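You operate a simulated robot arm through the tools that you are given. There is no shell and no other tool.

You run a simulated robot arm. Do the job below in one go: nothing can be reset, and whatever is moved stays where it is left.

Task
Change the cloudy water in the rinse trough, then soak the grey felt.
Fine: drain it dry by the drain's yellow lever, slide the lever back, then fill to the blue line from the tap and turn it off; the felt goes back on its stand, the other felts stay where they are, dry.

Only the result counts: the job must be done as asked and must still hold three seconds after the hand-in. Knocking over, shifting, dropping, spilling or breaking anything else fails it.

Robot
A 6-joint arm with a three-finger gripper, fixed in place. Base frame: the origin is at the foot of the arm, x ahead of it, y to its left, z up; the work surface is at about z = 0.78. Readings come in m, degrees, newtons and seconds.
Its first joint turns from -166.0 to 166.0 degrees. Payload 4.89 kg.
The TCP is the grasp point between the finger pads, 0.03 m short of the fingertips. In the tool frame z runs along the fingers and y along their closing line. Largest opening 0.164 m; the body of the gripper starts 0.125 m behind the TCP.
Orientation is that of the tool frame in the base frame, as a unit quaternion [w, x, y, z]. With the fingers straight down and closing along the base's y, the tool's x points along the base's -x, its y along +y and its z along -z.

Tools
- The arm moves only by the tool apply_moves. Its argument "steps" is a list of rows, each an object (a shift or turn left out is 0, a gripper value left out holds the last) with "rot": the turn, a rotation vector about the base's x, y, z in units of 180 degrees (1.0 is 180 degrees), a list of three; "travel": the shift along the base's x, y, z in units of 200 mm (1.0 is 200 mm), a list of three; "fingers": the closure, from 0 (fully open) to 1 (shut). In form: [{"rot": [rx, ry, rz], "travel": [tx, ty, tz], "fingers": fingers}, ...]. A call has 1 to 20 rows; each row is the pose to reach, as a shift and turn from the pose commanded when the call began. A call with a number of a shift or a turn outside -1 to 1 is refused whole. Rows are played at 5 a second. More than 0.05 m and 8.6 degrees between two rows, or a gripper value outside its range, and nothing of the call is played. A pose out of reach is approached as far as the arm can. The call stops where the force on the tool passes 50 N (or 10 N more than at its start, if that is more) or the arm is blocked; 0.2 s more then pass. The fingers move at their own pace (about 0.108 m/s each) and stop on an object; they squeeze with about 31 N. The grip force told is the motor's: it shows also when the fingers shut on nothing. Time passes only in rows, and 0.2 s behind the last, so rows that repeat a pose let the fingers close. It gives the time, the measured TCP pose, the force on the tool (base axes), the opening and the grip force at its end, in the units of the frame above (readings bear some noise), with the torque about the TCP (base axes, N m) and any sound that the robot's microphone picked up.
- Cameras (640 x 400 px; columns grow to the right, rows downward): "scene" is fixed at [0.4111, 0.5038, 1.5099]; the picture's right is [-0.71, -0.71, 0.00], its down [-0.54, 0.54, -0.65] and it looks along [0.46, -0.46, -0.76] (base axes); focal length 214 px, centre (320, 200). "wrist" rides on the gripper at [0.076, -0.002, -0.152] in the tool frame; the picture's right is [0.02, 1.00, 0.00], its down [-0.88, 0.02, -0.47] and it looks along [-0.47, 0.01, 0.88] (tool axes); focal length 247 px, centre (320, 200). There is no depth. A picture from a camera that has moved, and an enlarged one, comes with that camera's place and axes in the base frame and with its lens. The place of the scene camera against the robot may be out by one fixed shift of up to 0.018 m in any direction.
- get_image(camera): a new picture of that camera. No time passes.
- slide_trunk(by): slides the trunk up (or, below 0, down) by that many m; the arm rides with it, the base frame stays. It gives what a move gives, with no picture.
- enlarge(camera, box): a new picture of the part [left, top, right, bottom] of that camera's present view, enlarged. No time passes.
- close_job(): hands the job in; it is judged then, once.

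Nothing tells you positions but the pictures and the camera data. Unless the task says otherwise, let go and move clear before handing in.

The tools are called after "Emit:" as a command line: name --argument value ..., lists and objects as JSON in quotes. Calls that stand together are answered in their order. apply_moves: Moves the arm, as the interface text tells. Its arguments: {"type":"object","properties":{"steps":{"type":"array","items":{"type":"object","properties":{"rot":{"type":"array","items":{"type":"number"}},"travel":{"type":"array","items":{"type":"number"}},"fingers":{"type":"number"}}}}},"required":["steps"]} The other tools are called the same way: slide_trunk (by) slides the trunk up or down; get_image (camera) takes a picture; enlarge (camera, box) takes an enlarged picture of a part of a camera's view; close_job () hands the job in.

At the start:

```text
time_s: 0.0
eef_pos: [0.5701, 0.051, 1.3211]
orientation: [0.001, 0.0, 1.0, 0.0]
ft_force: [0.1, 0.0, 0.1]
ft_torque: [0.0, 0.01, 0.01]
grip_width: 0.1638
gripper_force: 0.1
trunk travel left (down, up): [-0.15, 0.24]
```

scene: 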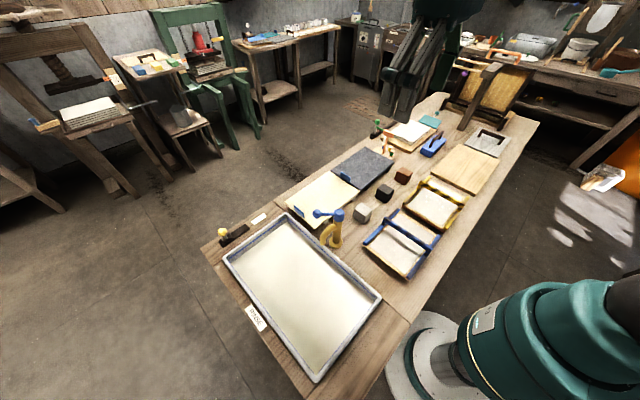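
wrist: 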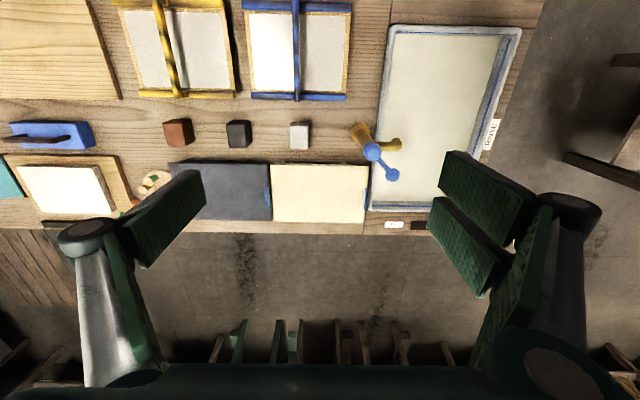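

I see a bench with a trough ("RINSE"), a tap with a blue handle, a drain lever with a yellow knob near a corner, and three felt cubes (brown, black, grey). I'll look closer at the details first.

Emit:
enlarge --camera "scene" --box '[200, 190, 400, 315]'

Emit:
enlarge --camera "scene" --box '[210, 200, 290, 250]'

Emit:
enlarge --camera "scene" --box '[300, 150, 460, 250]'

Emit:
enlarge --camera "wrist" --box '[340, 0, 540, 240]'

Emit:
enlarge --camera "wrist" --box '[140, 100, 340, 225]'

```text
3.20 times, centred on (300, 252) of scene
camera zoom: at [0.4111, 0.5038, 1.5099], right [-0.71, -0.71, 0.0], down [-0.54, 0.54, -0.65], along [0.46, -0.46, -0.76], focal length 686 px, centre (384, 32)
```

zoom: 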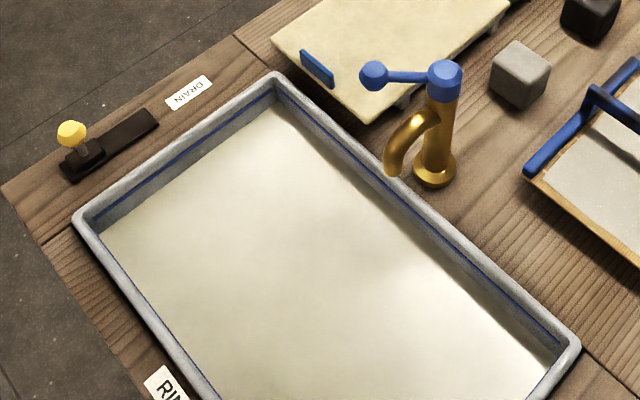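

```text
8.00 times, centred on (250, 225) of scene
camera zoom: at [0.4111, 0.5038, 1.5099], right [-0.71, -0.71, 0.0], down [-0.54, 0.54, -0.65], along [0.46, -0.46, -0.76], focal length 1716 px, centre (880, 0)
```

zoom: 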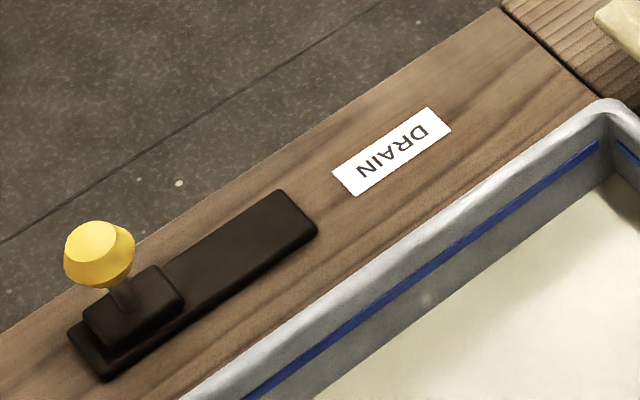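

```text
4.00 times, centred on (380, 200) of scene
camera zoom: at [0.4111, 0.5038, 1.5099], right [-0.71, -0.71, 0.0], down [-0.54, 0.54, -0.65], along [0.46, -0.46, -0.76], focal length 858 px, centre (80, 200)
```

zoom: 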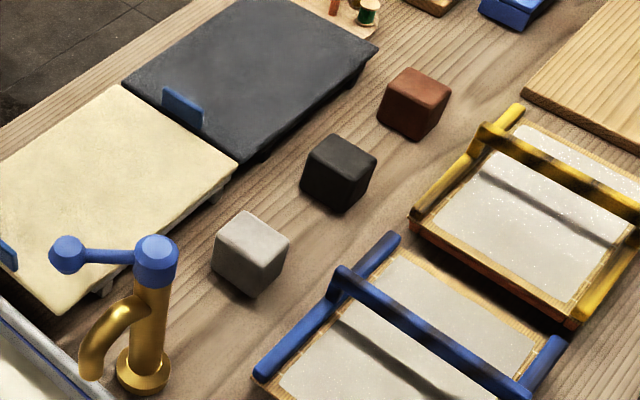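

```text
1.67 times, centred on (440, 120) of wrist
camera zoom: at [0.4944, 0.0512, 1.474], right [-0.02, 1.0, 0.0], down [0.88, 0.02, 0.47], along [0.47, 0.01, -0.88], focal length 412 px, centre (120, 333)
```

zoom: 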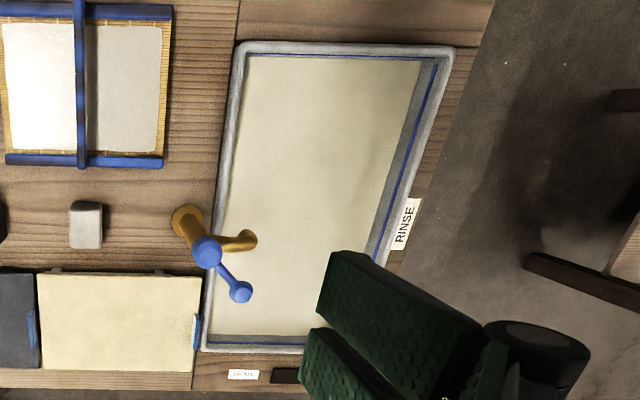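

```text
3.20 times, centred on (240, 162) of wrist
camera zoom: at [0.4944, 0.0512, 1.474], right [-0.02, 1.0, 0.0], down [0.88, 0.02, 0.47], along [0.47, 0.01, -0.88], focal length 790 px, centre (576, 320)
```

zoom: 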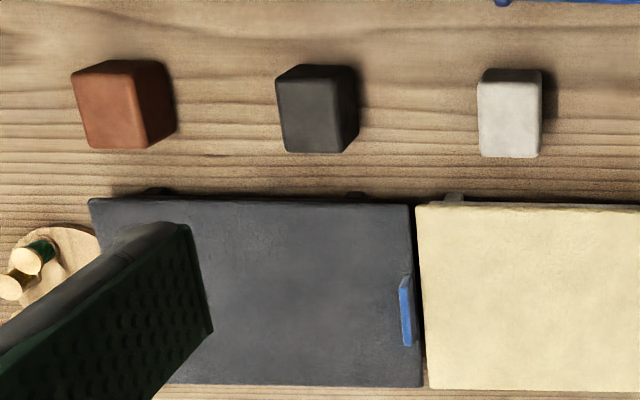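

I need a closer look to tell what is a felt and what is a stand: the slabs with blue tabs look like they sit on feet, while the cubes are bare. I'll move the wrist camera higher over the slabs and cubes.

Emit:
apply_moves --steps '[{"travel": [0.108, -0.167, -0.1]}, {"travel": [0.217, -0.333, -0.2]}, {"travel": [0.325, -0.5, -0.3]}, {"travel": [0.433, -0.667, -0.4]}, {"travel": [0.542, -0.833, -0.5]}, {"travel": [0.65, -1.0, -0.6]}]'

Emit:
get_image --camera "wrist"

Emit:
get_image --camera "scene"

```text
time_s: 1.4
eef_pos: [0.6979, -0.1465, 1.2013]
orientation: [0.0, 0.001, 1.0, 0.0]
ft_force: [-1.1, 1.7, 0.8]
ft_torque: [-0.18, -0.25, 0.02]
grip_width: 0.1641
gripper_force: 0.1
trunk travel left (down, up): [-0.15, 0.24]
```

```text
taken
camera wrist: at [0.6228, -0.1476, 1.3549], right [-0.02, 1.0, 0.0], down [0.88, 0.02, 0.47], along [0.47, 0.01, -0.88], focal length 247 px, centre (320, 200)
```

wrist: 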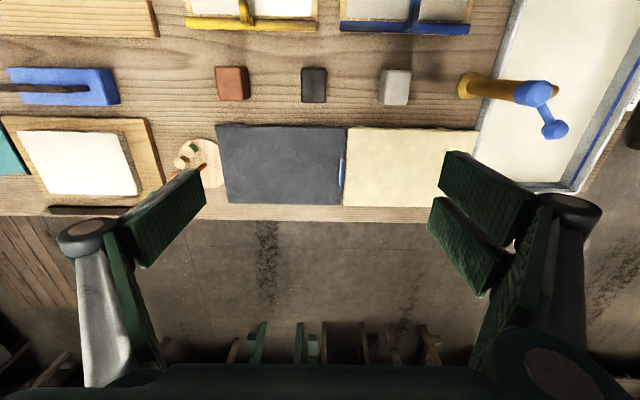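

```text
taken
```

scene: 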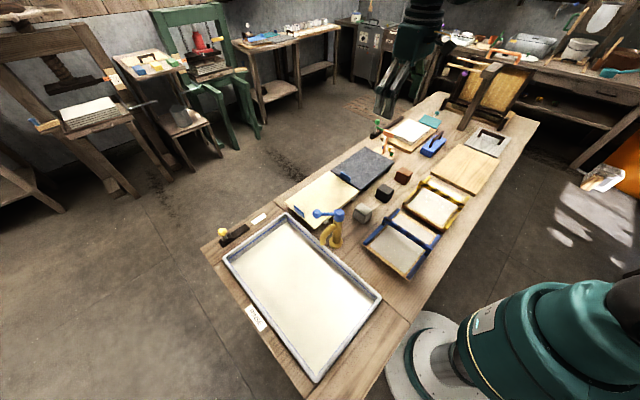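

Emit:
enlarge --camera "wrist" --box '[160, 50, 340, 215]'

Emit:
enlarge --camera "wrist" --box '[320, 50, 500, 215]'

Emit:
enlarge --camera "scene" --box '[330, 90, 450, 190]'

Emit:
enlarge --camera "scene" --box '[280, 165, 360, 225]'

```text
2.42 times, centred on (250, 132) of wrist
camera zoom: at [0.6228, -0.1476, 1.3549], right [-0.02, 1.0, 0.0], down [0.88, 0.02, 0.47], along [0.47, 0.01, -0.88], focal length 599 px, centre (490, 364)
```

zoom: 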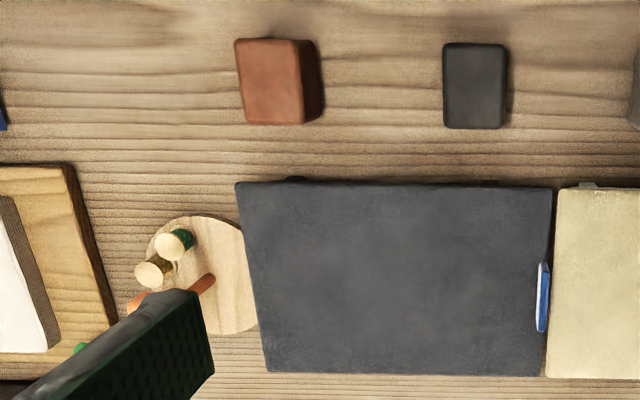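

```text
2.42 times, centred on (410, 132) of wrist
camera zoom: at [0.6228, -0.1476, 1.3549], right [-0.02, 1.0, 0.0], down [0.88, 0.02, 0.47], along [0.47, 0.01, -0.88], focal length 599 px, centre (102, 364)
```

zoom: 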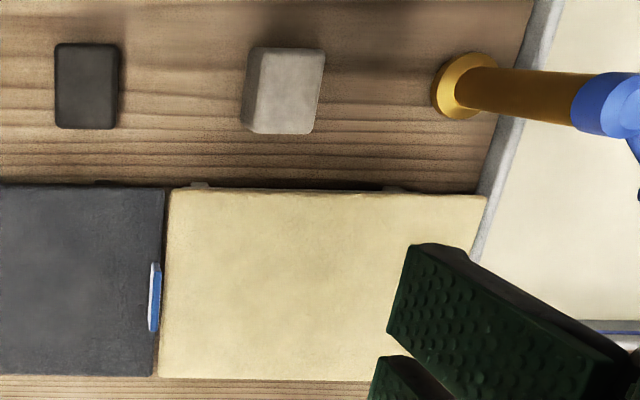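

```text
4.00 times, centred on (390, 140) of scene
camera zoom: at [0.4111, 0.5038, 1.5099], right [-0.71, -0.71, 0.0], down [-0.54, 0.54, -0.65], along [0.46, -0.46, -0.76], focal length 858 px, centre (40, 440)
```

zoom: 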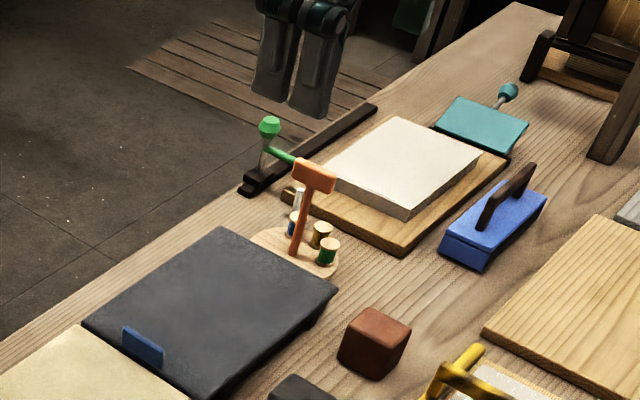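

```text
6.67 times, centred on (320, 195) of scene
camera zoom: at [0.4111, 0.5038, 1.5099], right [-0.71, -0.71, 0.0], down [-0.54, 0.54, -0.65], along [0.46, -0.46, -0.76], focal length 1430 px, centre (320, 233)
```

zoom: 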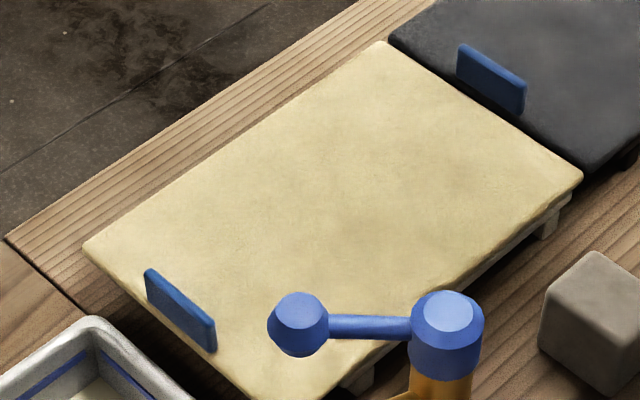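

Emit:
apply_moves --steps '[{"travel": [-0.16, 0.05, -0.12], "rot": [0, -0.0324, 0]}, {"travel": [-0.32, 0.1, -0.24], "rot": [0, -0.0648, 0]}, {"travel": [-0.48, 0.15, -0.36], "rot": [0, -0.0972, 0]}, {"travel": [-0.64, 0.2, -0.48], "rot": [0, -0.1296, 0]}, {"travel": [-0.8, 0.25, -0.6], "rot": [0, -0.162, 0]}, {"travel": [-0.96, 0.3, -0.7], "rot": [0, -0.1944, 0]}]'

Emit:
get_image --camera "wrist"

Emit:
enlarge --camera "wrist" --box '[240, 0, 480, 150]'

```text
time_s: 2.8
eef_pos: [0.5101, -0.0895, 1.0628]
orientation: [0.3, 0.0, 0.954, 0.0]
ft_force: [2.0, -0.5, 0.4]
ft_torque: [0.07, 0.21, 0.0]
grip_width: 0.164
gripper_force: 0.0
trunk travel left (down, up): [-0.15, 0.24]
```

```text
taken
camera wrist: at [0.3617, -0.0895, 1.1438], right [-0.02, 1.0, -0.01], down [0.45, 0.02, 0.89], along [0.89, 0.01, -0.45], focal length 247 px, centre (320, 200)
```

wrist: 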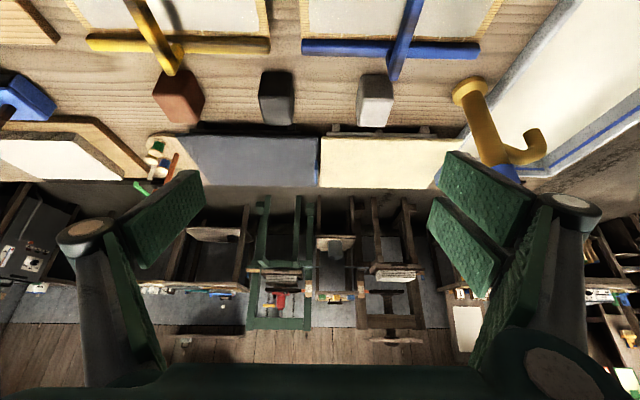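

```text
2.67 times, centred on (360, 75) of wrist
camera zoom: at [0.3617, -0.0895, 1.1438], right [-0.02, 1.0, -0.01], down [0.45, 0.02, 0.89], along [0.89, 0.01, -0.45], focal length 659 px, centre (213, 533)
```

zoom: 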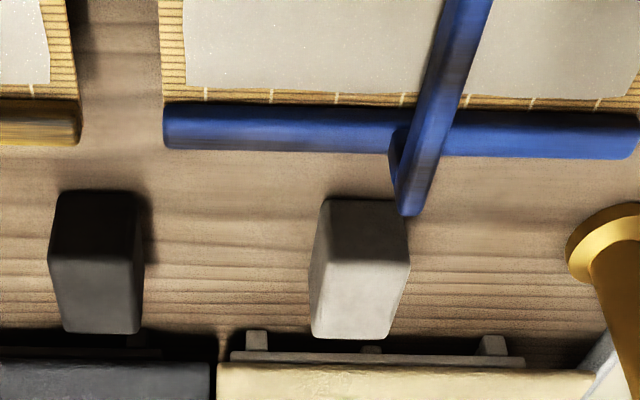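

The cubes stand bare on the table, while the cream and dark-grey slabs are felts lying on separate footed stands with blue tabs; so the grey felt is the dark-grey slab at about x 0.73–0.91, y −0.36–−0.09. Next I go and look at the trough, tap and drain lever.

Emit:
apply_moves --steps '[{"travel": [0.1, 0.167, 0.08], "rot": [0, 0.0324, 0]}, {"travel": [0.2, 0.333, 0.16], "rot": [0, 0.0648, 0]}, {"travel": [0.3, 0.5, 0.24], "rot": [0, 0.0972, 0]}, {"travel": [0.4, 0.667, 0.32], "rot": [0, 0.1296, 0]}, {"travel": [0.5, 0.833, 0.4], "rot": [0, 0.162, 0]}, {"travel": [0.6, 1.0, 0.48], "rot": [0, 0.1944, 0]}]'

Emit:
apply_moves --steps '[{"travel": [0.05, 0.2, 0]}, {"travel": [0.1, 0.4, 0]}, {"travel": [0.15, 0.6, 0]}, {"travel": [0.2, 0.8, 0]}, {"travel": [0.25, 1.0, 0]}]'

Emit:
get_image --camera "wrist"

Emit:
get_image --camera "scene"

```text
time_s: 4.2
eef_pos: [0.6284, 0.1097, 1.1575]
orientation: [0.0, 0.0, 1.0, 0.0]
ft_force: [-0.9, -1.1, 1.4]
ft_torque: [0.16, -0.3, 0.02]
grip_width: 0.164
gripper_force: 0.0
trunk travel left (down, up): [-0.15, 0.24]
```

```text
time_s: 5.4
eef_pos: [0.6765, 0.3132, 1.1562]
orientation: [0.0, 0.002, 1.0, 0.0]
ft_force: [-0.2, -1.6, 0.5]
ft_torque: [0.18, -0.09, -0.01]
grip_width: 0.164
gripper_force: 0.0
trunk travel left (down, up): [-0.15, 0.24]
```

```text
taken
camera wrist: at [0.5999, 0.3109, 1.3093], right [-0.02, 1.0, 0.0], down [0.88, 0.02, 0.47], along [0.47, 0.01, -0.88], focal length 247 px, centre (320, 200)
```

wrist: 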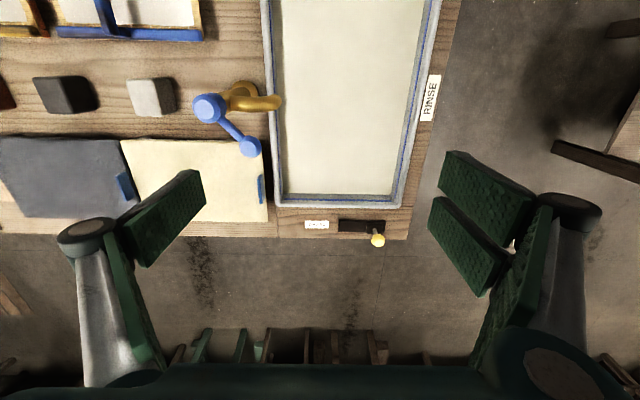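

```text
taken
```

scene: 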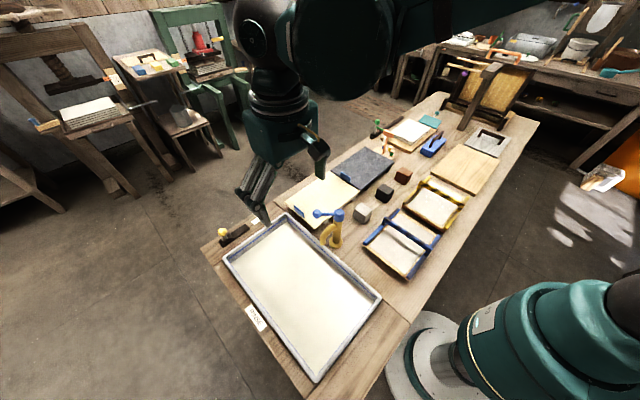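

Emit:
enlarge --camera "wrist" --box '[260, 180, 420, 280]'

Emit:
enlarge --camera "wrist" --box '[170, 60, 330, 160]'

Emit:
enlarge --camera "scene" --box '[290, 195, 370, 255]'

```text
4.00 times, centred on (340, 230) of wrist
camera zoom: at [0.5999, 0.3109, 1.3093], right [-0.02, 1.0, 0.0], down [0.88, 0.02, 0.47], along [0.47, 0.01, -0.88], focal length 988 px, centre (240, 80)
```

zoom: 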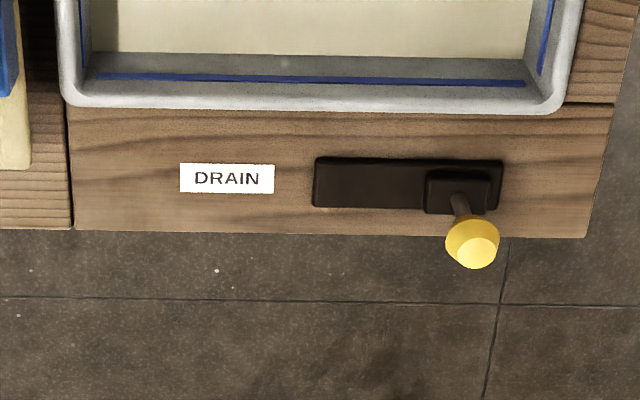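

```text
4.00 times, centred on (250, 110) of wrist
camera zoom: at [0.5999, 0.3109, 1.3093], right [-0.02, 1.0, 0.0], down [0.88, 0.02, 0.47], along [0.47, 0.01, -0.88], focal length 988 px, centre (600, 560)
```

zoom: 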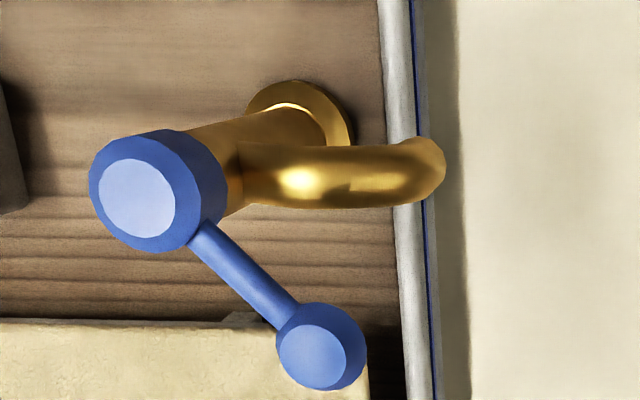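

```text
6.67 times, centred on (330, 225) of scene
camera zoom: at [0.4111, 0.5038, 1.5099], right [-0.71, -0.71, 0.0], down [-0.54, 0.54, -0.65], along [0.46, -0.46, -0.76], focal length 1430 px, centre (253, 33)
```

zoom: 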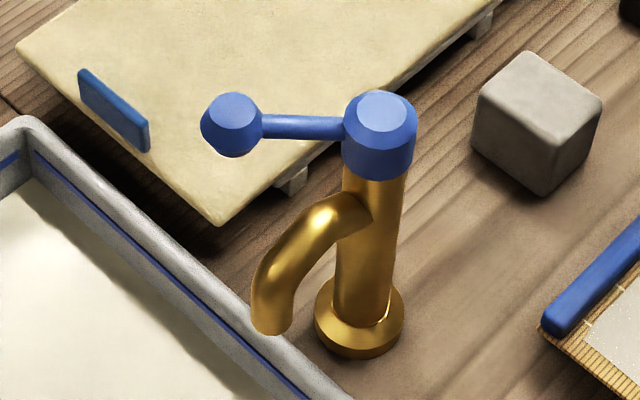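

The drain lever sits at about (0.955, 0.455), 0.85 high, on a plate running along y, so it opens by sliding toward −y; the tap's hub is at about (0.64, 0.17) with its ball near (0.70, 0.217, 0.97). The knob is out past the straight-down reach, so I approach it with the tool tilted forward by 40°.

Emit:
apply_moves --steps '[{"travel": [0.125, 0.089, -0.0625], "rot": [0, -0.0278, 0], "fingers": 0.5}, {"travel": [0.25, 0.178, -0.125], "rot": [0, -0.0556, 0]}, {"travel": [0.375, 0.266, -0.1875], "rot": [0, -0.0833, 0]}, {"travel": [0.5, 0.355, -0.25], "rot": [0, -0.1111, 0]}, {"travel": [0.625, 0.444, -0.3125], "rot": [0, -0.1389, 0]}, {"travel": [0.75, 0.533, -0.375], "rot": [0, -0.1667, 0]}, {"travel": [0.875, 0.621, -0.4375], "rot": [0, -0.1944, 0]}, {"travel": [1.0, 0.71, -0.5], "rot": [0, -0.2222, 0]}, {"travel": [1.0, 0.71, -0.5], "rot": [0, -0.2222, 0]}]'

Emit:
get_image --camera "wrist"

Emit:
get_image --camera "scene"

```text
time_s: 7.4
eef_pos: [0.878, 0.4528, 1.0573]
orientation: [0.342, 0.0, 0.94, 0.0]
ft_force: [0.8, 0.3, -0.3]
ft_torque: [-0.09, 0.04, 0.02]
grip_width: 0.082
gripper_force: 0.2
trunk travel left (down, up): [-0.15, 0.24]
```

```text
taken
camera wrist: at [0.7213, 0.4509, 1.1256], right [-0.02, 1.0, -0.01], down [0.37, 0.02, 0.93], along [0.93, 0.01, -0.37], focal length 247 px, centre (320, 200)
```

wrist: 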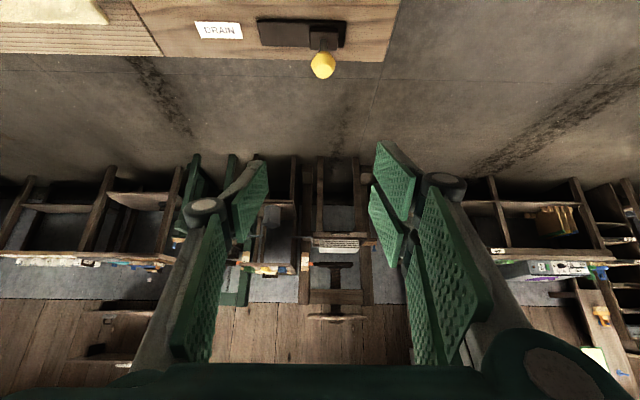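

```text
taken
```

scene: 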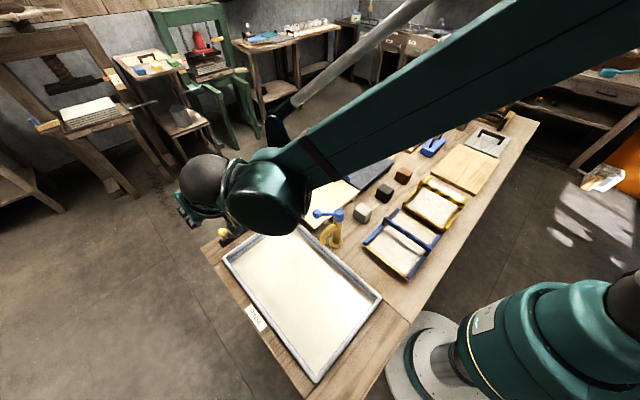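

Emit:
apply_moves --steps '[{"travel": [0.01, 0, -0.165]}, {"travel": [0.02, 0, -0.33]}, {"travel": [0.03, 0, -0.5]}, {"travel": [0.04, 0, -0.66]}]'

Emit:
get_image --camera "wrist"

Emit:
enlarge --camera "scene" --box '[180, 190, 280, 260]'

```text
time_s: 8.4
eef_pos: [0.8881, 0.4521, 0.9237]
orientation: [0.342, 0.001, 0.94, 0.0]
ft_force: [-1.1, -0.5, 1.0]
ft_torque: [0.08, -0.05, 0.05]
grip_width: 0.082
gripper_force: 0.0
trunk travel left (down, up): [-0.15, 0.24]
```

```text
taken
camera wrist: at [0.7305, 0.4517, 0.9915], right [-0.02, 1.0, -0.01], down [0.37, 0.02, 0.93], along [0.93, 0.01, -0.37], focal length 247 px, centre (320, 200)
```

wrist: 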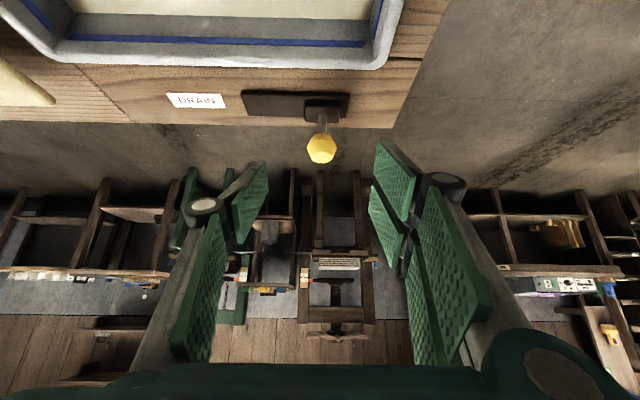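

```text
5.71 times, centred on (230, 225) of scene
camera zoom: at [0.4111, 0.5038, 1.5099], right [-0.71, -0.71, 0.0], down [-0.54, 0.54, -0.65], along [0.46, -0.46, -0.76], focal length 1226 px, centre (834, 57)
```

zoom: 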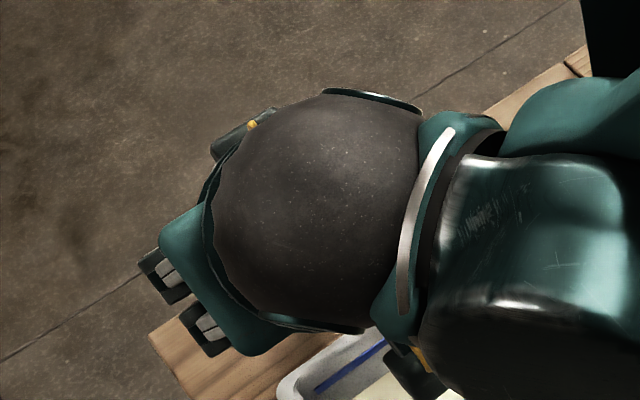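

Emit:
apply_moves --steps '[{"travel": [0.11, 0.003, -0.13]}, {"travel": [0.22, 0.006, -0.26]}, {"travel": [0.325, 0.01, -0.393]}, {"travel": [0.325, 0.01, -0.393]}]'

Emit:
get_image --camera "wrist"

```text
time_s: 9.4
eef_pos: [0.9519, 0.4578, 0.8453]
orientation: [0.342, 0.002, 0.94, -0.001]
ft_force: [0.6, 1.3, -0.8]
ft_torque: [-0.03, 0.0, 0.01]
grip_width: 0.0821
gripper_force: 0.0
trunk travel left (down, up): [-0.15, 0.24]
```

```text
taken
camera wrist: at [0.7971, 0.4567, 0.914], right [-0.02, 1.0, -0.01], down [0.37, 0.02, 0.93], along [0.93, 0.01, -0.37], focal length 247 px, centre (320, 200)
```

wrist: 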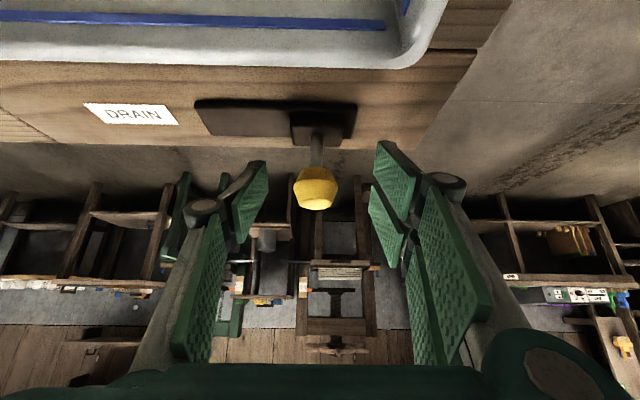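

Emit:
apply_moves --steps '[{"travel": [0, -0.02, 0], "fingers": 1.0}, {"travel": [0, -0.02, 0], "fingers": 1.0}, {"travel": [0, -0.02, 0], "fingers": 1.0}]'

```text
time_s: 10.2
eef_pos: [0.9517, 0.4531, 0.8446]
orientation: [0.342, 0.0, 0.94, -0.001]
ft_force: [-1.2, -0.8, -1.3]
ft_torque: [0.0, -0.02, -0.04]
grip_width: 0.0296
gripper_force: 44.9
trunk travel left (down, up): [-0.15, 0.24]
```

The knob is gripped (0.03 m across). Now I slide it toward −y.

Emit:
apply_moves --steps '[{"travel": [0, -0.05, 0]}, {"travel": [0, -0.1, 0]}, {"travel": [0, -0.15, 0]}, {"travel": [0, -0.2, 0]}, {"travel": [0, -0.25, 0]}, {"travel": [0, -0.28, 0]}, {"travel": [0, -0.3, 0]}]'

Emit:
get_image --camera "wrist"

Emit:
get_image --camera "scene"

```text
time_s: 11.8
eef_pos: [0.9518, 0.3935, 0.847]
orientation: [0.343, -0.001, 0.939, 0.001]
ft_force: [29.8, 21.9, 11.2]
ft_torque: [0.15, -0.24, -0.06]
grip_width: 0.0296
gripper_force: 45.2
trunk travel left (down, up): [-0.15, 0.24]
```

```text
taken
camera wrist: at [0.796, 0.3929, 0.9143], right [-0.02, 1.0, -0.01], down [0.37, 0.02, 0.93], along [0.93, 0.01, -0.37], focal length 247 px, centre (320, 200)
```

wrist: 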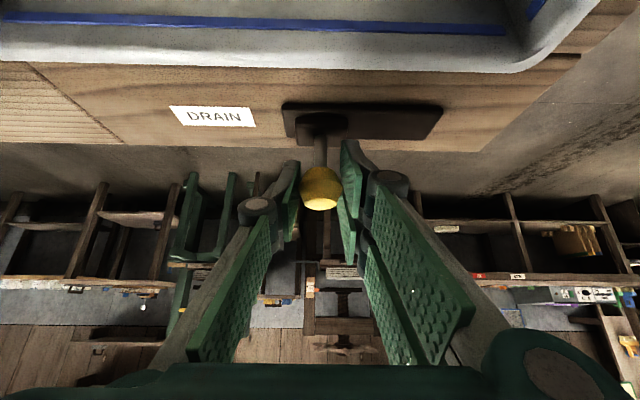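

```text
taken
```

scene: 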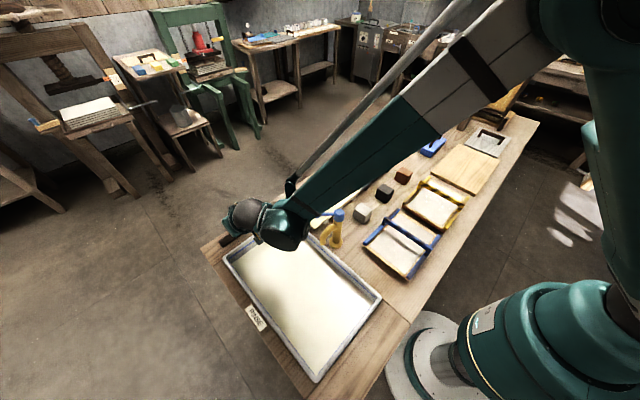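

Emit:
apply_moves --steps '[{"travel": [0, 0, 0]}, {"travel": [0, 0, 0]}, {"travel": [0, 0, 0]}, {"travel": [0, 0, 0]}, {"travel": [0, 0, 0]}, {"travel": [0, 0, 0]}, {"travel": [0, 0, 0]}, {"travel": [0, 0, 0]}, {"travel": [0, 0, 0]}, {"travel": [0, 0, 0]}]'

Emit:
get_image --camera "scene"

Emit:
enlarge --camera "wrist" --box '[0, 0, 560, 200]'

```text
time_s: 12.7
eef_pos: [0.9518, 0.3945, 0.8464]
orientation: [0.344, 0.0, 0.939, 0.0]
ft_force: [2.2, 10.1, -3.4]
ft_torque: [0.06, -0.27, 0.02]
grip_width: 0.0295
gripper_force: 45.3
trunk travel left (down, up): [-0.15, 0.24]
stopped in row 4: the force on the tool passed its limit at 50 N (the readings are from after the stop); the commanded pose is now the measured one
```

```text
taken
```

scene: 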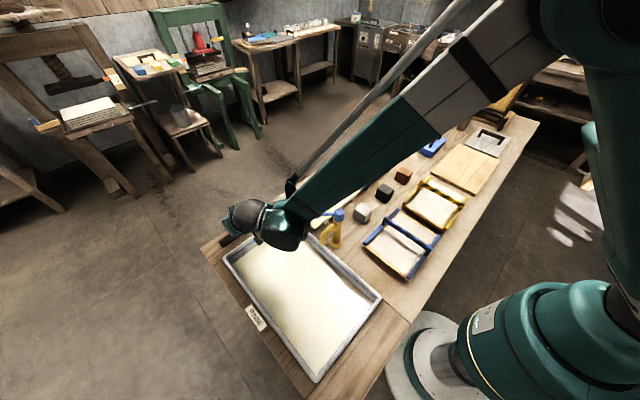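

```text
1.14 times, centred on (280, 100) of wrist
camera zoom: at [0.7956, 0.3929, 0.9141], right [-0.02, 1.0, -0.01], down [0.37, 0.02, 0.93], along [0.93, 0.01, -0.37], focal length 282 px, centre (366, 314)
```

zoom: 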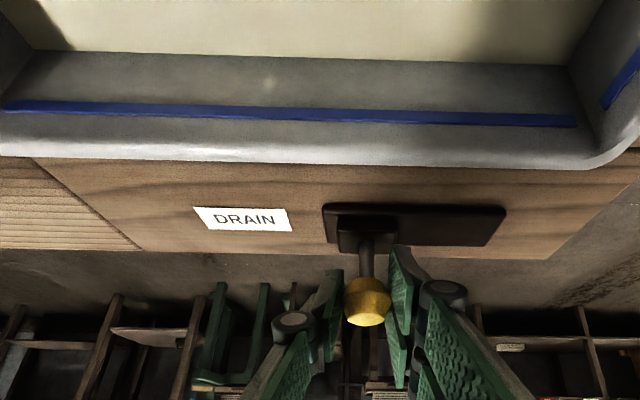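

The slider is at the far end of its plate and the water seems to be sinking. I let go, back off and watch the level.

Emit:
apply_moves --steps '[{"travel": [0, 0, 0], "fingers": 0.5}, {"travel": [0, 0, 0]}, {"travel": [-0.11, 0, 0.13]}, {"travel": [-0.22, 0, 0.26]}, {"travel": [-0.33, 0, 0.393]}, {"travel": [-0.33, 0, 0.6]}, {"travel": [-0.33, 0, 0.8]}, {"travel": [-0.4, 0, 1.0]}, {"travel": [-0.6, 0, 1.0]}, {"travel": [-0.8, 0, 1.0]}, {"travel": [-1.0, 0, 1.0]}]'

Emit:
get_image --camera "scene"

Emit:
get_image --camera "wrist"

```text
time_s: 15.1
eef_pos: [0.7521, 0.3898, 1.0493]
orientation: [0.341, 0.0, 0.94, 0.0]
ft_force: [1.0, 0.0, -0.7]
ft_torque: [-0.04, 0.08, -0.05]
grip_width: 0.0823
gripper_force: 0.0
trunk travel left (down, up): [-0.15, 0.24]
```

```text
taken
```

scene: 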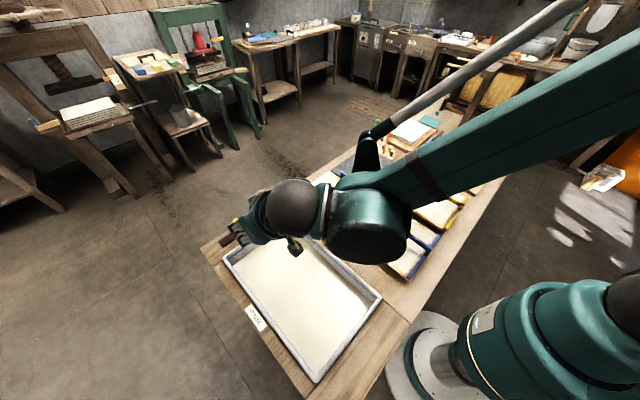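

```text
taken
camera wrist: at [0.5967, 0.3882, 1.1162], right [-0.02, 1.0, -0.01], down [0.37, 0.02, 0.93], along [0.93, 0.01, -0.37], focal length 247 px, centre (320, 200)
```

wrist: 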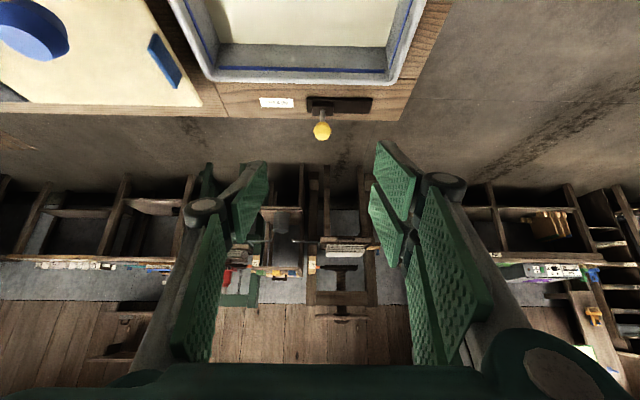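

Emit:
apply_moves --steps '[{"travel": [-0.125, -0.03, 0.1], "rot": [0, 0.0278, 0]}, {"travel": [-0.25, -0.06, 0.2], "rot": [0, 0.0556, 0]}, {"travel": [-0.375, -0.09, 0.3], "rot": [0, 0.0833, 0]}, {"travel": [-0.5, -0.12, 0.4], "rot": [0, 0.1111, 0]}, {"travel": [-0.625, -0.15, 0.5], "rot": [0, 0.1389, 0]}, {"travel": [-0.75, -0.18, 0.6], "rot": [0, 0.1667, 0]}, {"travel": [-0.875, -0.21, 0.7], "rot": [0, 0.1944, 0]}, {"travel": [-1.0, -0.25, 0.75], "rot": [0, 0.2222, 0]}, {"travel": [-1.0, -0.25, 0.75], "rot": [0, 0.2222, 0]}, {"travel": [-1.0, -0.25, 0.75], "rot": [0, 0.2222, 0]}]'

Emit:
get_image --camera "wrist"

Emit:
get_image --camera "scene"

```text
time_s: 17.3
eef_pos: [0.551, 0.3412, 1.1987]
orientation: [0.0, 0.001, 1.0, 0.001]
ft_force: [-0.1, 0.2, -0.3]
ft_torque: [0.03, -0.02, -0.03]
grip_width: 0.082
gripper_force: 0.1
trunk travel left (down, up): [-0.15, 0.24]
```

```text
taken
camera wrist: at [0.4745, 0.3398, 1.3501], right [-0.02, 1.0, 0.0], down [0.88, 0.02, 0.47], along [0.47, 0.01, -0.88], focal length 247 px, centre (320, 200)
```

wrist: 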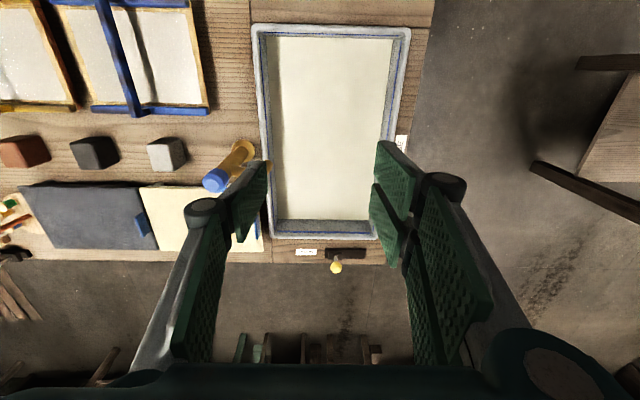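

```text
taken
```

scene: 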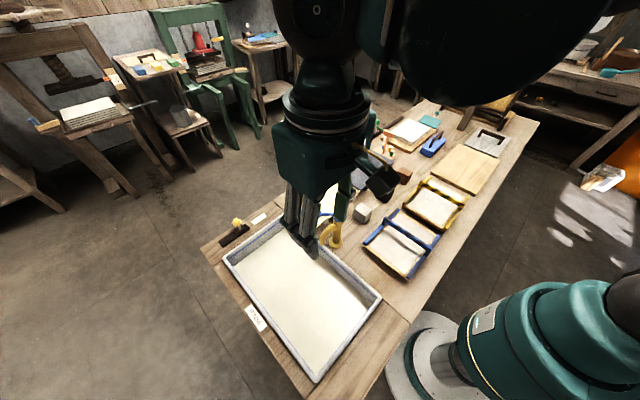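

The water is going down; I wait for the trough to run dry.

Emit:
apply_moves --steps '[{}, {}, {}, {}, {}, {}, {}, {}, {}, {}, {}, {}, {}, {}, {}, {}, {}, {}, {}, {"travel": [0, 0, 0]}]'

Emit:
enlarge --camera "scene" --box '[200, 200, 400, 390]'

Emit:
enlarge --camera "wrist" --box '[230, 10, 430, 260]'

```text
time_s: 21.5
eef_pos: [0.5515, 0.341, 1.1975]
orientation: [0.0, 0.0, 1.0, 0.002]
ft_force: [-0.8, -0.2, 0.8]
ft_torque: [0.02, 0.03, 0.03]
grip_width: 0.0822
gripper_force: 0.0
trunk travel left (down, up): [-0.15, 0.24]
```

```text
2.11 times, centred on (300, 295) of scene
camera zoom: at [0.4111, 0.5038, 1.5099], right [-0.71, -0.71, 0.0], down [-0.54, 0.54, -0.65], along [0.46, -0.46, -0.76], focal length 452 px, centre (362, 0)
```

zoom: 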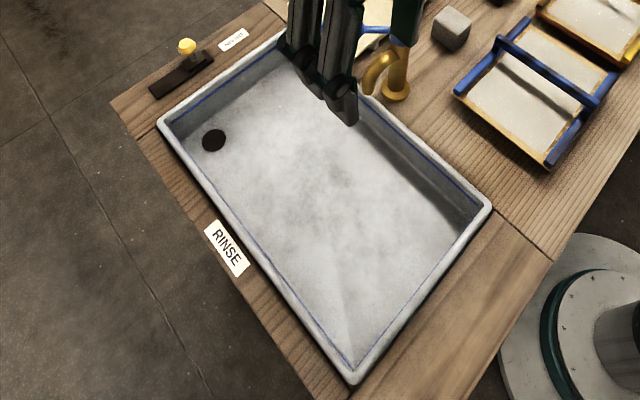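

```text
1.60 times, centred on (330, 135) of wrist
camera zoom: at [0.4746, 0.3399, 1.3499], right [-0.02, 1.0, 0.0], down [0.88, 0.02, 0.47], along [0.47, 0.01, -0.88], focal length 395 px, centre (304, 304)
```

zoom: 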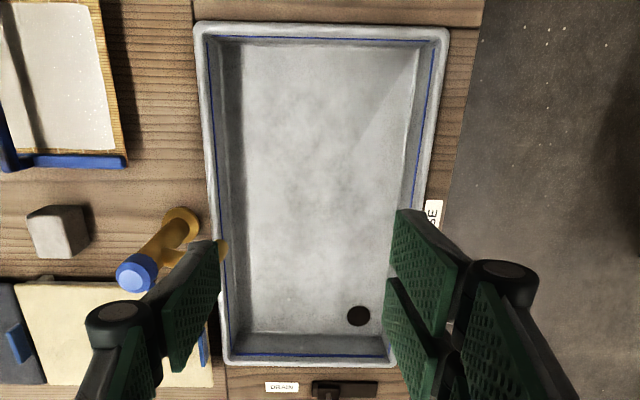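

The floor and drain hole show bare, the trough looks dry. I give it more time on the way and go slide the yellow lever back.

Emit:
apply_moves --steps '[{}, {}, {}, {}, {"travel": [0.125, 0.03, -0.0625], "rot": [0, -0.0278, 0]}, {"travel": [0.25, 0.07, -0.125], "rot": [0, -0.0556, 0]}, {"travel": [0.375, 0.1, -0.1875], "rot": [0, -0.0833, 0]}, {"travel": [0.5, 0.14, -0.25], "rot": [0, -0.1111, 0]}, {"travel": [0.625, 0.17, -0.3125], "rot": [0, -0.1389, 0]}, {"travel": [0.75, 0.2, -0.375], "rot": [0, -0.1667, 0]}, {"travel": [0.875, 0.24, -0.4375], "rot": [0, -0.1944, 0]}, {"travel": [1.0, 0.265, -0.5], "rot": [0, -0.2222, 0]}, {"travel": [1.0, 0.265, -0.5], "rot": [0, -0.2222, 0]}]'

Emit:
apply_moves --steps '[{"travel": [0.17, 0, -0.12]}, {"travel": [0.34, 0, -0.25]}, {"travel": [0.51, 0, -0.4]}, {"travel": [0.6, 0, -0.6]}, {"travel": [0.65, 0, -0.75]}, {"travel": [0.675, 0, -0.86]}]'

Emit:
get_image --camera "wrist"

Emit:
enlarge --camera "scene" --box '[200, 200, 400, 390]'

```text
time_s: 24.3
eef_pos: [0.7519, 0.3943, 1.0972]
orientation: [0.343, 0.001, 0.939, 0.0]
ft_force: [-0.1, 0.6, -0.6]
ft_torque: [0.01, 0.0, -0.03]
grip_width: 0.0819
gripper_force: 0.1
trunk travel left (down, up): [-0.15, 0.24]
```

```text
time_s: 25.7
eef_pos: [0.8856, 0.3942, 0.9249]
orientation: [0.343, 0.001, 0.939, 0.0]
ft_force: [-0.3, -0.4, 0.3]
ft_torque: [0.0, -0.03, 0.05]
grip_width: 0.0821
gripper_force: 0.2
trunk travel left (down, up): [-0.15, 0.24]
```

```text
taken
camera wrist: at [0.7293, 0.393, 0.9941], right [-0.02, 1.0, -0.01], down [0.37, 0.02, 0.93], along [0.93, 0.01, -0.37], focal length 247 px, centre (320, 200)
```

wrist: 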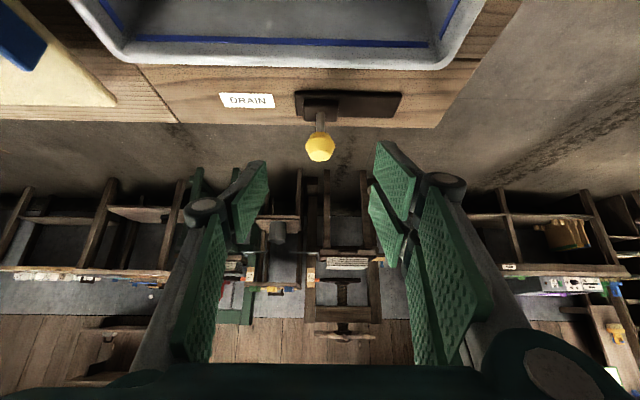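

```text
2.11 times, centred on (300, 295) of scene
camera zoom: at [0.4111, 0.5038, 1.5099], right [-0.71, -0.71, 0.0], down [-0.54, 0.54, -0.65], along [0.46, -0.46, -0.76], focal length 452 px, centre (362, 0)
```

zoom: 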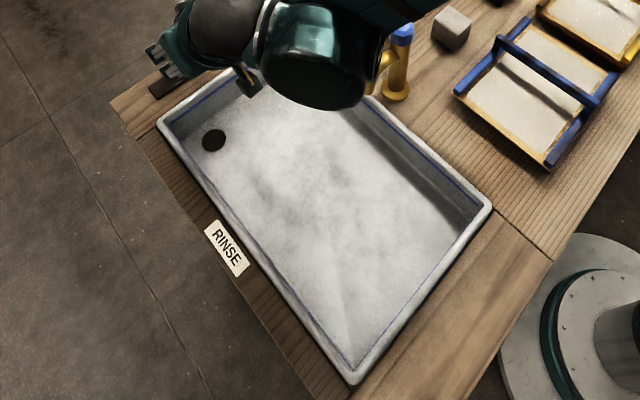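

The trough is dry. I grip the knob again and slide it back by the same 0.059 m.

Emit:
apply_moves --steps '[{"travel": [0.11, 0, -0.13]}, {"travel": [0.22, 0, -0.26]}, {"travel": [0.33, 0, -0.393]}, {"travel": [0.33, 0, -0.393]}, {"travel": [0.33, 0, -0.393], "fingers": 1.0}, {"travel": [0.33, 0, -0.393]}, {"travel": [0.33, 0, -0.393]}]'

Emit:
apply_moves --steps '[{"travel": [0, 0.05, 0]}, {"travel": [0, 0.1, 0]}, {"travel": [0, 0.15, 0]}, {"travel": [0, 0.2, 0]}, {"travel": [0, 0.25, 0]}, {"travel": [0, 0.28, 0]}, {"travel": [0, 0.297, 0]}]'

Emit:
get_image --camera "wrist"

```text
time_s: 27.3
eef_pos: [0.9517, 0.3942, 0.847]
orientation: [0.342, 0.0, 0.94, 0.001]
ft_force: [-1.0, 2.8, 3.1]
ft_torque: [0.06, -0.04, 0.04]
grip_width: 0.0295
gripper_force: 45.4
trunk travel left (down, up): [-0.15, 0.24]
```

```text
time_s: 28.9
eef_pos: [0.9534, 0.4534, 0.847]
orientation: [0.343, 0.0, 0.939, 0.0]
ft_force: [-39.2, -10.1, -4.4]
ft_torque: [0.02, 0.35, -0.06]
grip_width: 0.0295
gripper_force: 44.7
trunk travel left (down, up): [-0.15, 0.24]
```

```text
taken
camera wrist: at [0.7971, 0.4535, 0.9142], right [-0.02, 1.0, -0.01], down [0.37, 0.02, 0.93], along [0.93, 0.01, -0.37], focal length 247 px, centre (320, 200)
```

wrist: 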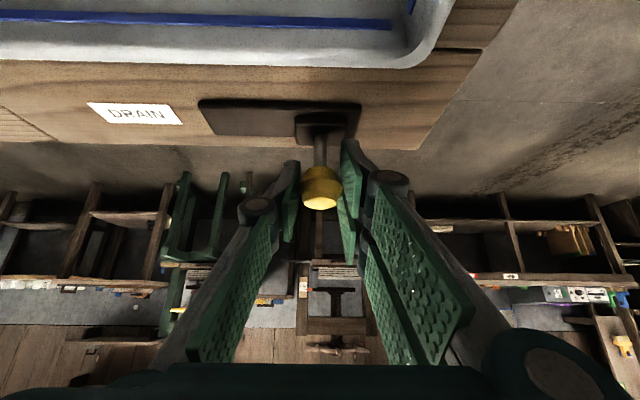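

Emit:
apply_moves --steps '[{"travel": [0, 0, 0], "fingers": 0.5}, {"travel": [0, 0, 0]}, {"travel": [-0.11, 0, 0.13]}, {"travel": [-0.22, 0, 0.26]}, {"travel": [-0.33, 0, 0.393]}, {"travel": [-0.33, 0, 0.6]}, {"travel": [-0.33, 0, 0.8]}, {"travel": [-0.4, 0, 1.0]}, {"travel": [-0.6, 0, 1.0]}, {"travel": [-0.8, 0, 1.0]}, {"travel": [-1.0, 0, 1.0]}]'

Emit:
get_image --camera "wrist"

```text
time_s: 31.3
eef_pos: [0.7531, 0.4543, 1.0479]
orientation: [0.342, 0.0, 0.94, 0.001]
ft_force: [1.2, 0.7, -1.6]
ft_torque: [0.02, 0.07, -0.03]
grip_width: 0.0821
gripper_force: 0.1
trunk travel left (down, up): [-0.15, 0.24]
```

```text
taken
camera wrist: at [0.5976, 0.4528, 1.1149], right [-0.02, 1.0, -0.01], down [0.37, 0.02, 0.93], along [0.93, 0.01, -0.37], focal length 247 px, centre (320, 200)
```

wrist: 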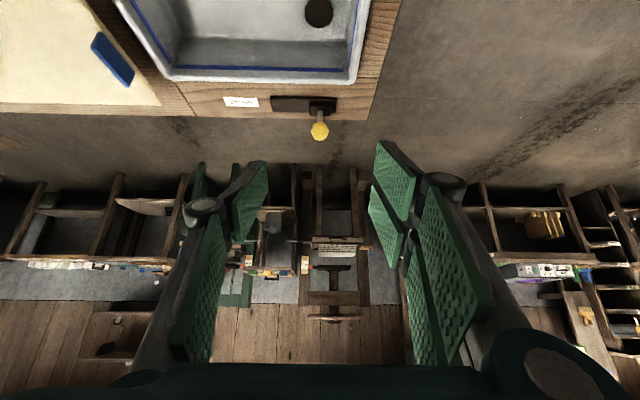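

The lever is back at its first place. Now I go above the tap to measure its handle.

Emit:
apply_moves --steps '[{"travel": [-0.04, 0.0, 0.15], "rot": [0, 0.0278, 0]}, {"travel": [-0.1, -0.15, 0.3], "rot": [0, 0.0556, 0]}, {"travel": [-0.2, -0.3, 0.42], "rot": [0, 0.0833, 0]}, {"travel": [-0.3, -0.45, 0.54], "rot": [0, 0.1111, 0]}, {"travel": [-0.4, -0.6, 0.65], "rot": [0, 0.1389, 0]}, {"travel": [-0.5, -0.75, 0.76], "rot": [0, 0.1667, 0]}, {"travel": [-0.58, -0.9, 0.76], "rot": [0, 0.1944, 0]}, {"travel": [-0.665, -1.0, 0.76], "rot": [0, 0.2222, 0]}, {"travel": [-0.665, -1.0, 0.76], "rot": [0, 0.2222, 0]}]'

Emit:
get_image --camera "wrist"

Emit:
enlarge --camera "wrist" --box '[200, 100, 360, 220]'

Emit:
enlarge --camera "scene" --box '[200, 200, 400, 390]'

```text
time_s: 33.3
eef_pos: [0.6208, 0.2539, 1.2001]
orientation: [-0.001, 0.0, 1.0, 0.001]
ft_force: [-0.1, -0.7, -0.4]
ft_torque: [0.02, -0.01, 0.0]
grip_width: 0.0824
gripper_force: 0.1
trunk travel left (down, up): [-0.15, 0.24]
```

```text
taken
camera wrist: at [0.5456, 0.2525, 1.3528], right [-0.02, 1.0, 0.0], down [0.88, 0.02, 0.47], along [0.47, 0.01, -0.88], focal length 247 px, centre (320, 200)
```

wrist: 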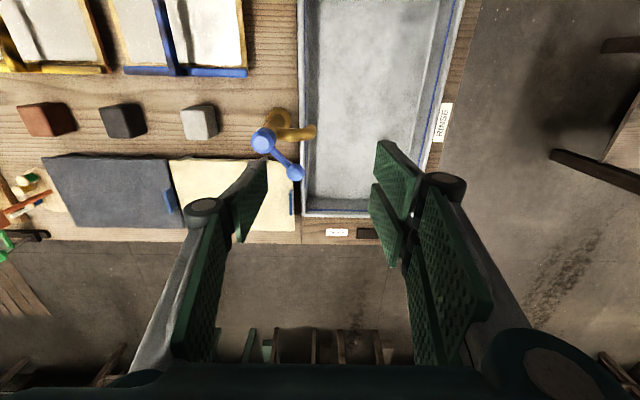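

```text
3.33 times, centred on (280, 160) of wrist
camera zoom: at [0.5456, 0.2525, 1.3528], right [-0.02, 1.0, 0.0], down [0.88, 0.02, 0.47], along [0.47, 0.01, -0.88], focal length 823 px, centre (453, 333)
```

zoom: 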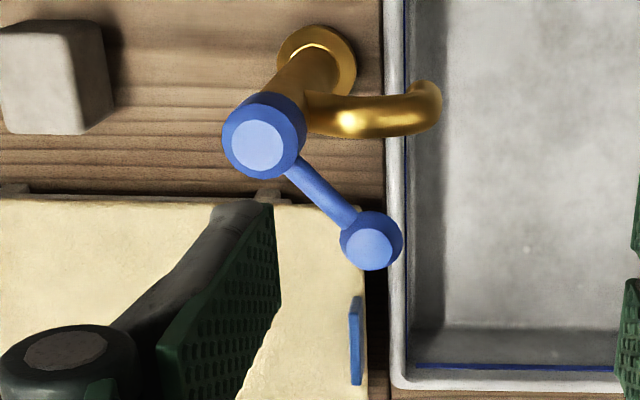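

```text
2.11 times, centred on (300, 295) of scene
camera zoom: at [0.4111, 0.5038, 1.5099], right [-0.71, -0.71, 0.0], down [-0.54, 0.54, -0.65], along [0.46, -0.46, -0.76], focal length 452 px, centre (362, 0)
```

zoom: 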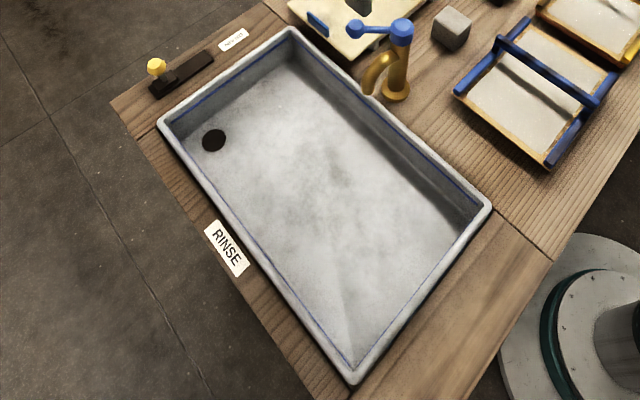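

Two views put the ball at (0.700, 0.2145, 0.966) and the hub axis at (0.649, 0.165), so the handle lies at about 45°. I turn the gripper by 44° so that it closes along the handle's arc, and come down over the ball.

Emit:
apply_moves --steps '[{"travel": [0.07, -0.03, -0.1], "rot": [0, 0, 0.0407]}, {"travel": [0.14, -0.065, -0.2], "rot": [0, 0, 0.0815]}, {"travel": [0.21, -0.1, -0.3], "rot": [0, 0, 0.1222]}, {"travel": [0.28, -0.13, -0.4], "rot": [0, 0, 0.163]}, {"travel": [0.35, -0.165, -0.5], "rot": [0, 0, 0.2037]}, {"travel": [0.395, -0.197, -0.6], "rot": [0, 0, 0.2444]}, {"travel": [0.395, -0.197, -0.7], "rot": [0, 0, 0.2444]}, {"travel": [0.395, -0.197, -0.7], "rot": [0, 0, 0.2444]}]'

Emit:
get_image --camera "wrist"

```text
time_s: 35.1
eef_pos: [0.7003, 0.217, 1.0564]
orientation: [0.001, -0.375, 0.927, 0.0]
ft_force: [0.7, -0.3, -0.3]
ft_torque: [-0.01, 0.04, -0.03]
grip_width: 0.0818
gripper_force: 0.0
trunk travel left (down, up): [-0.15, 0.24]
```

```text
taken
camera wrist: at [0.6471, 0.1627, 1.2094], right [-0.71, 0.7, 0.0], down [0.62, 0.62, 0.47], along [0.33, 0.34, -0.88], focal length 247 px, centre (320, 200)
```

wrist: 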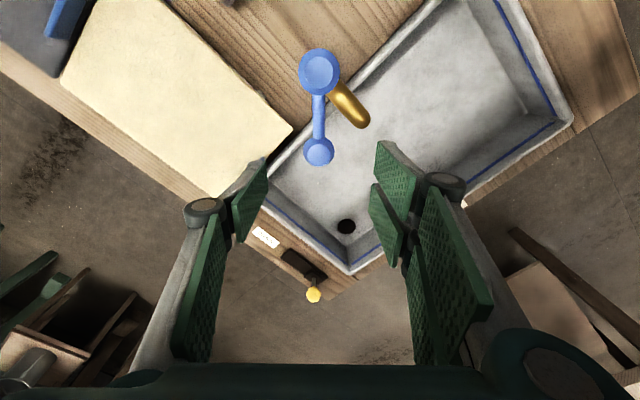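

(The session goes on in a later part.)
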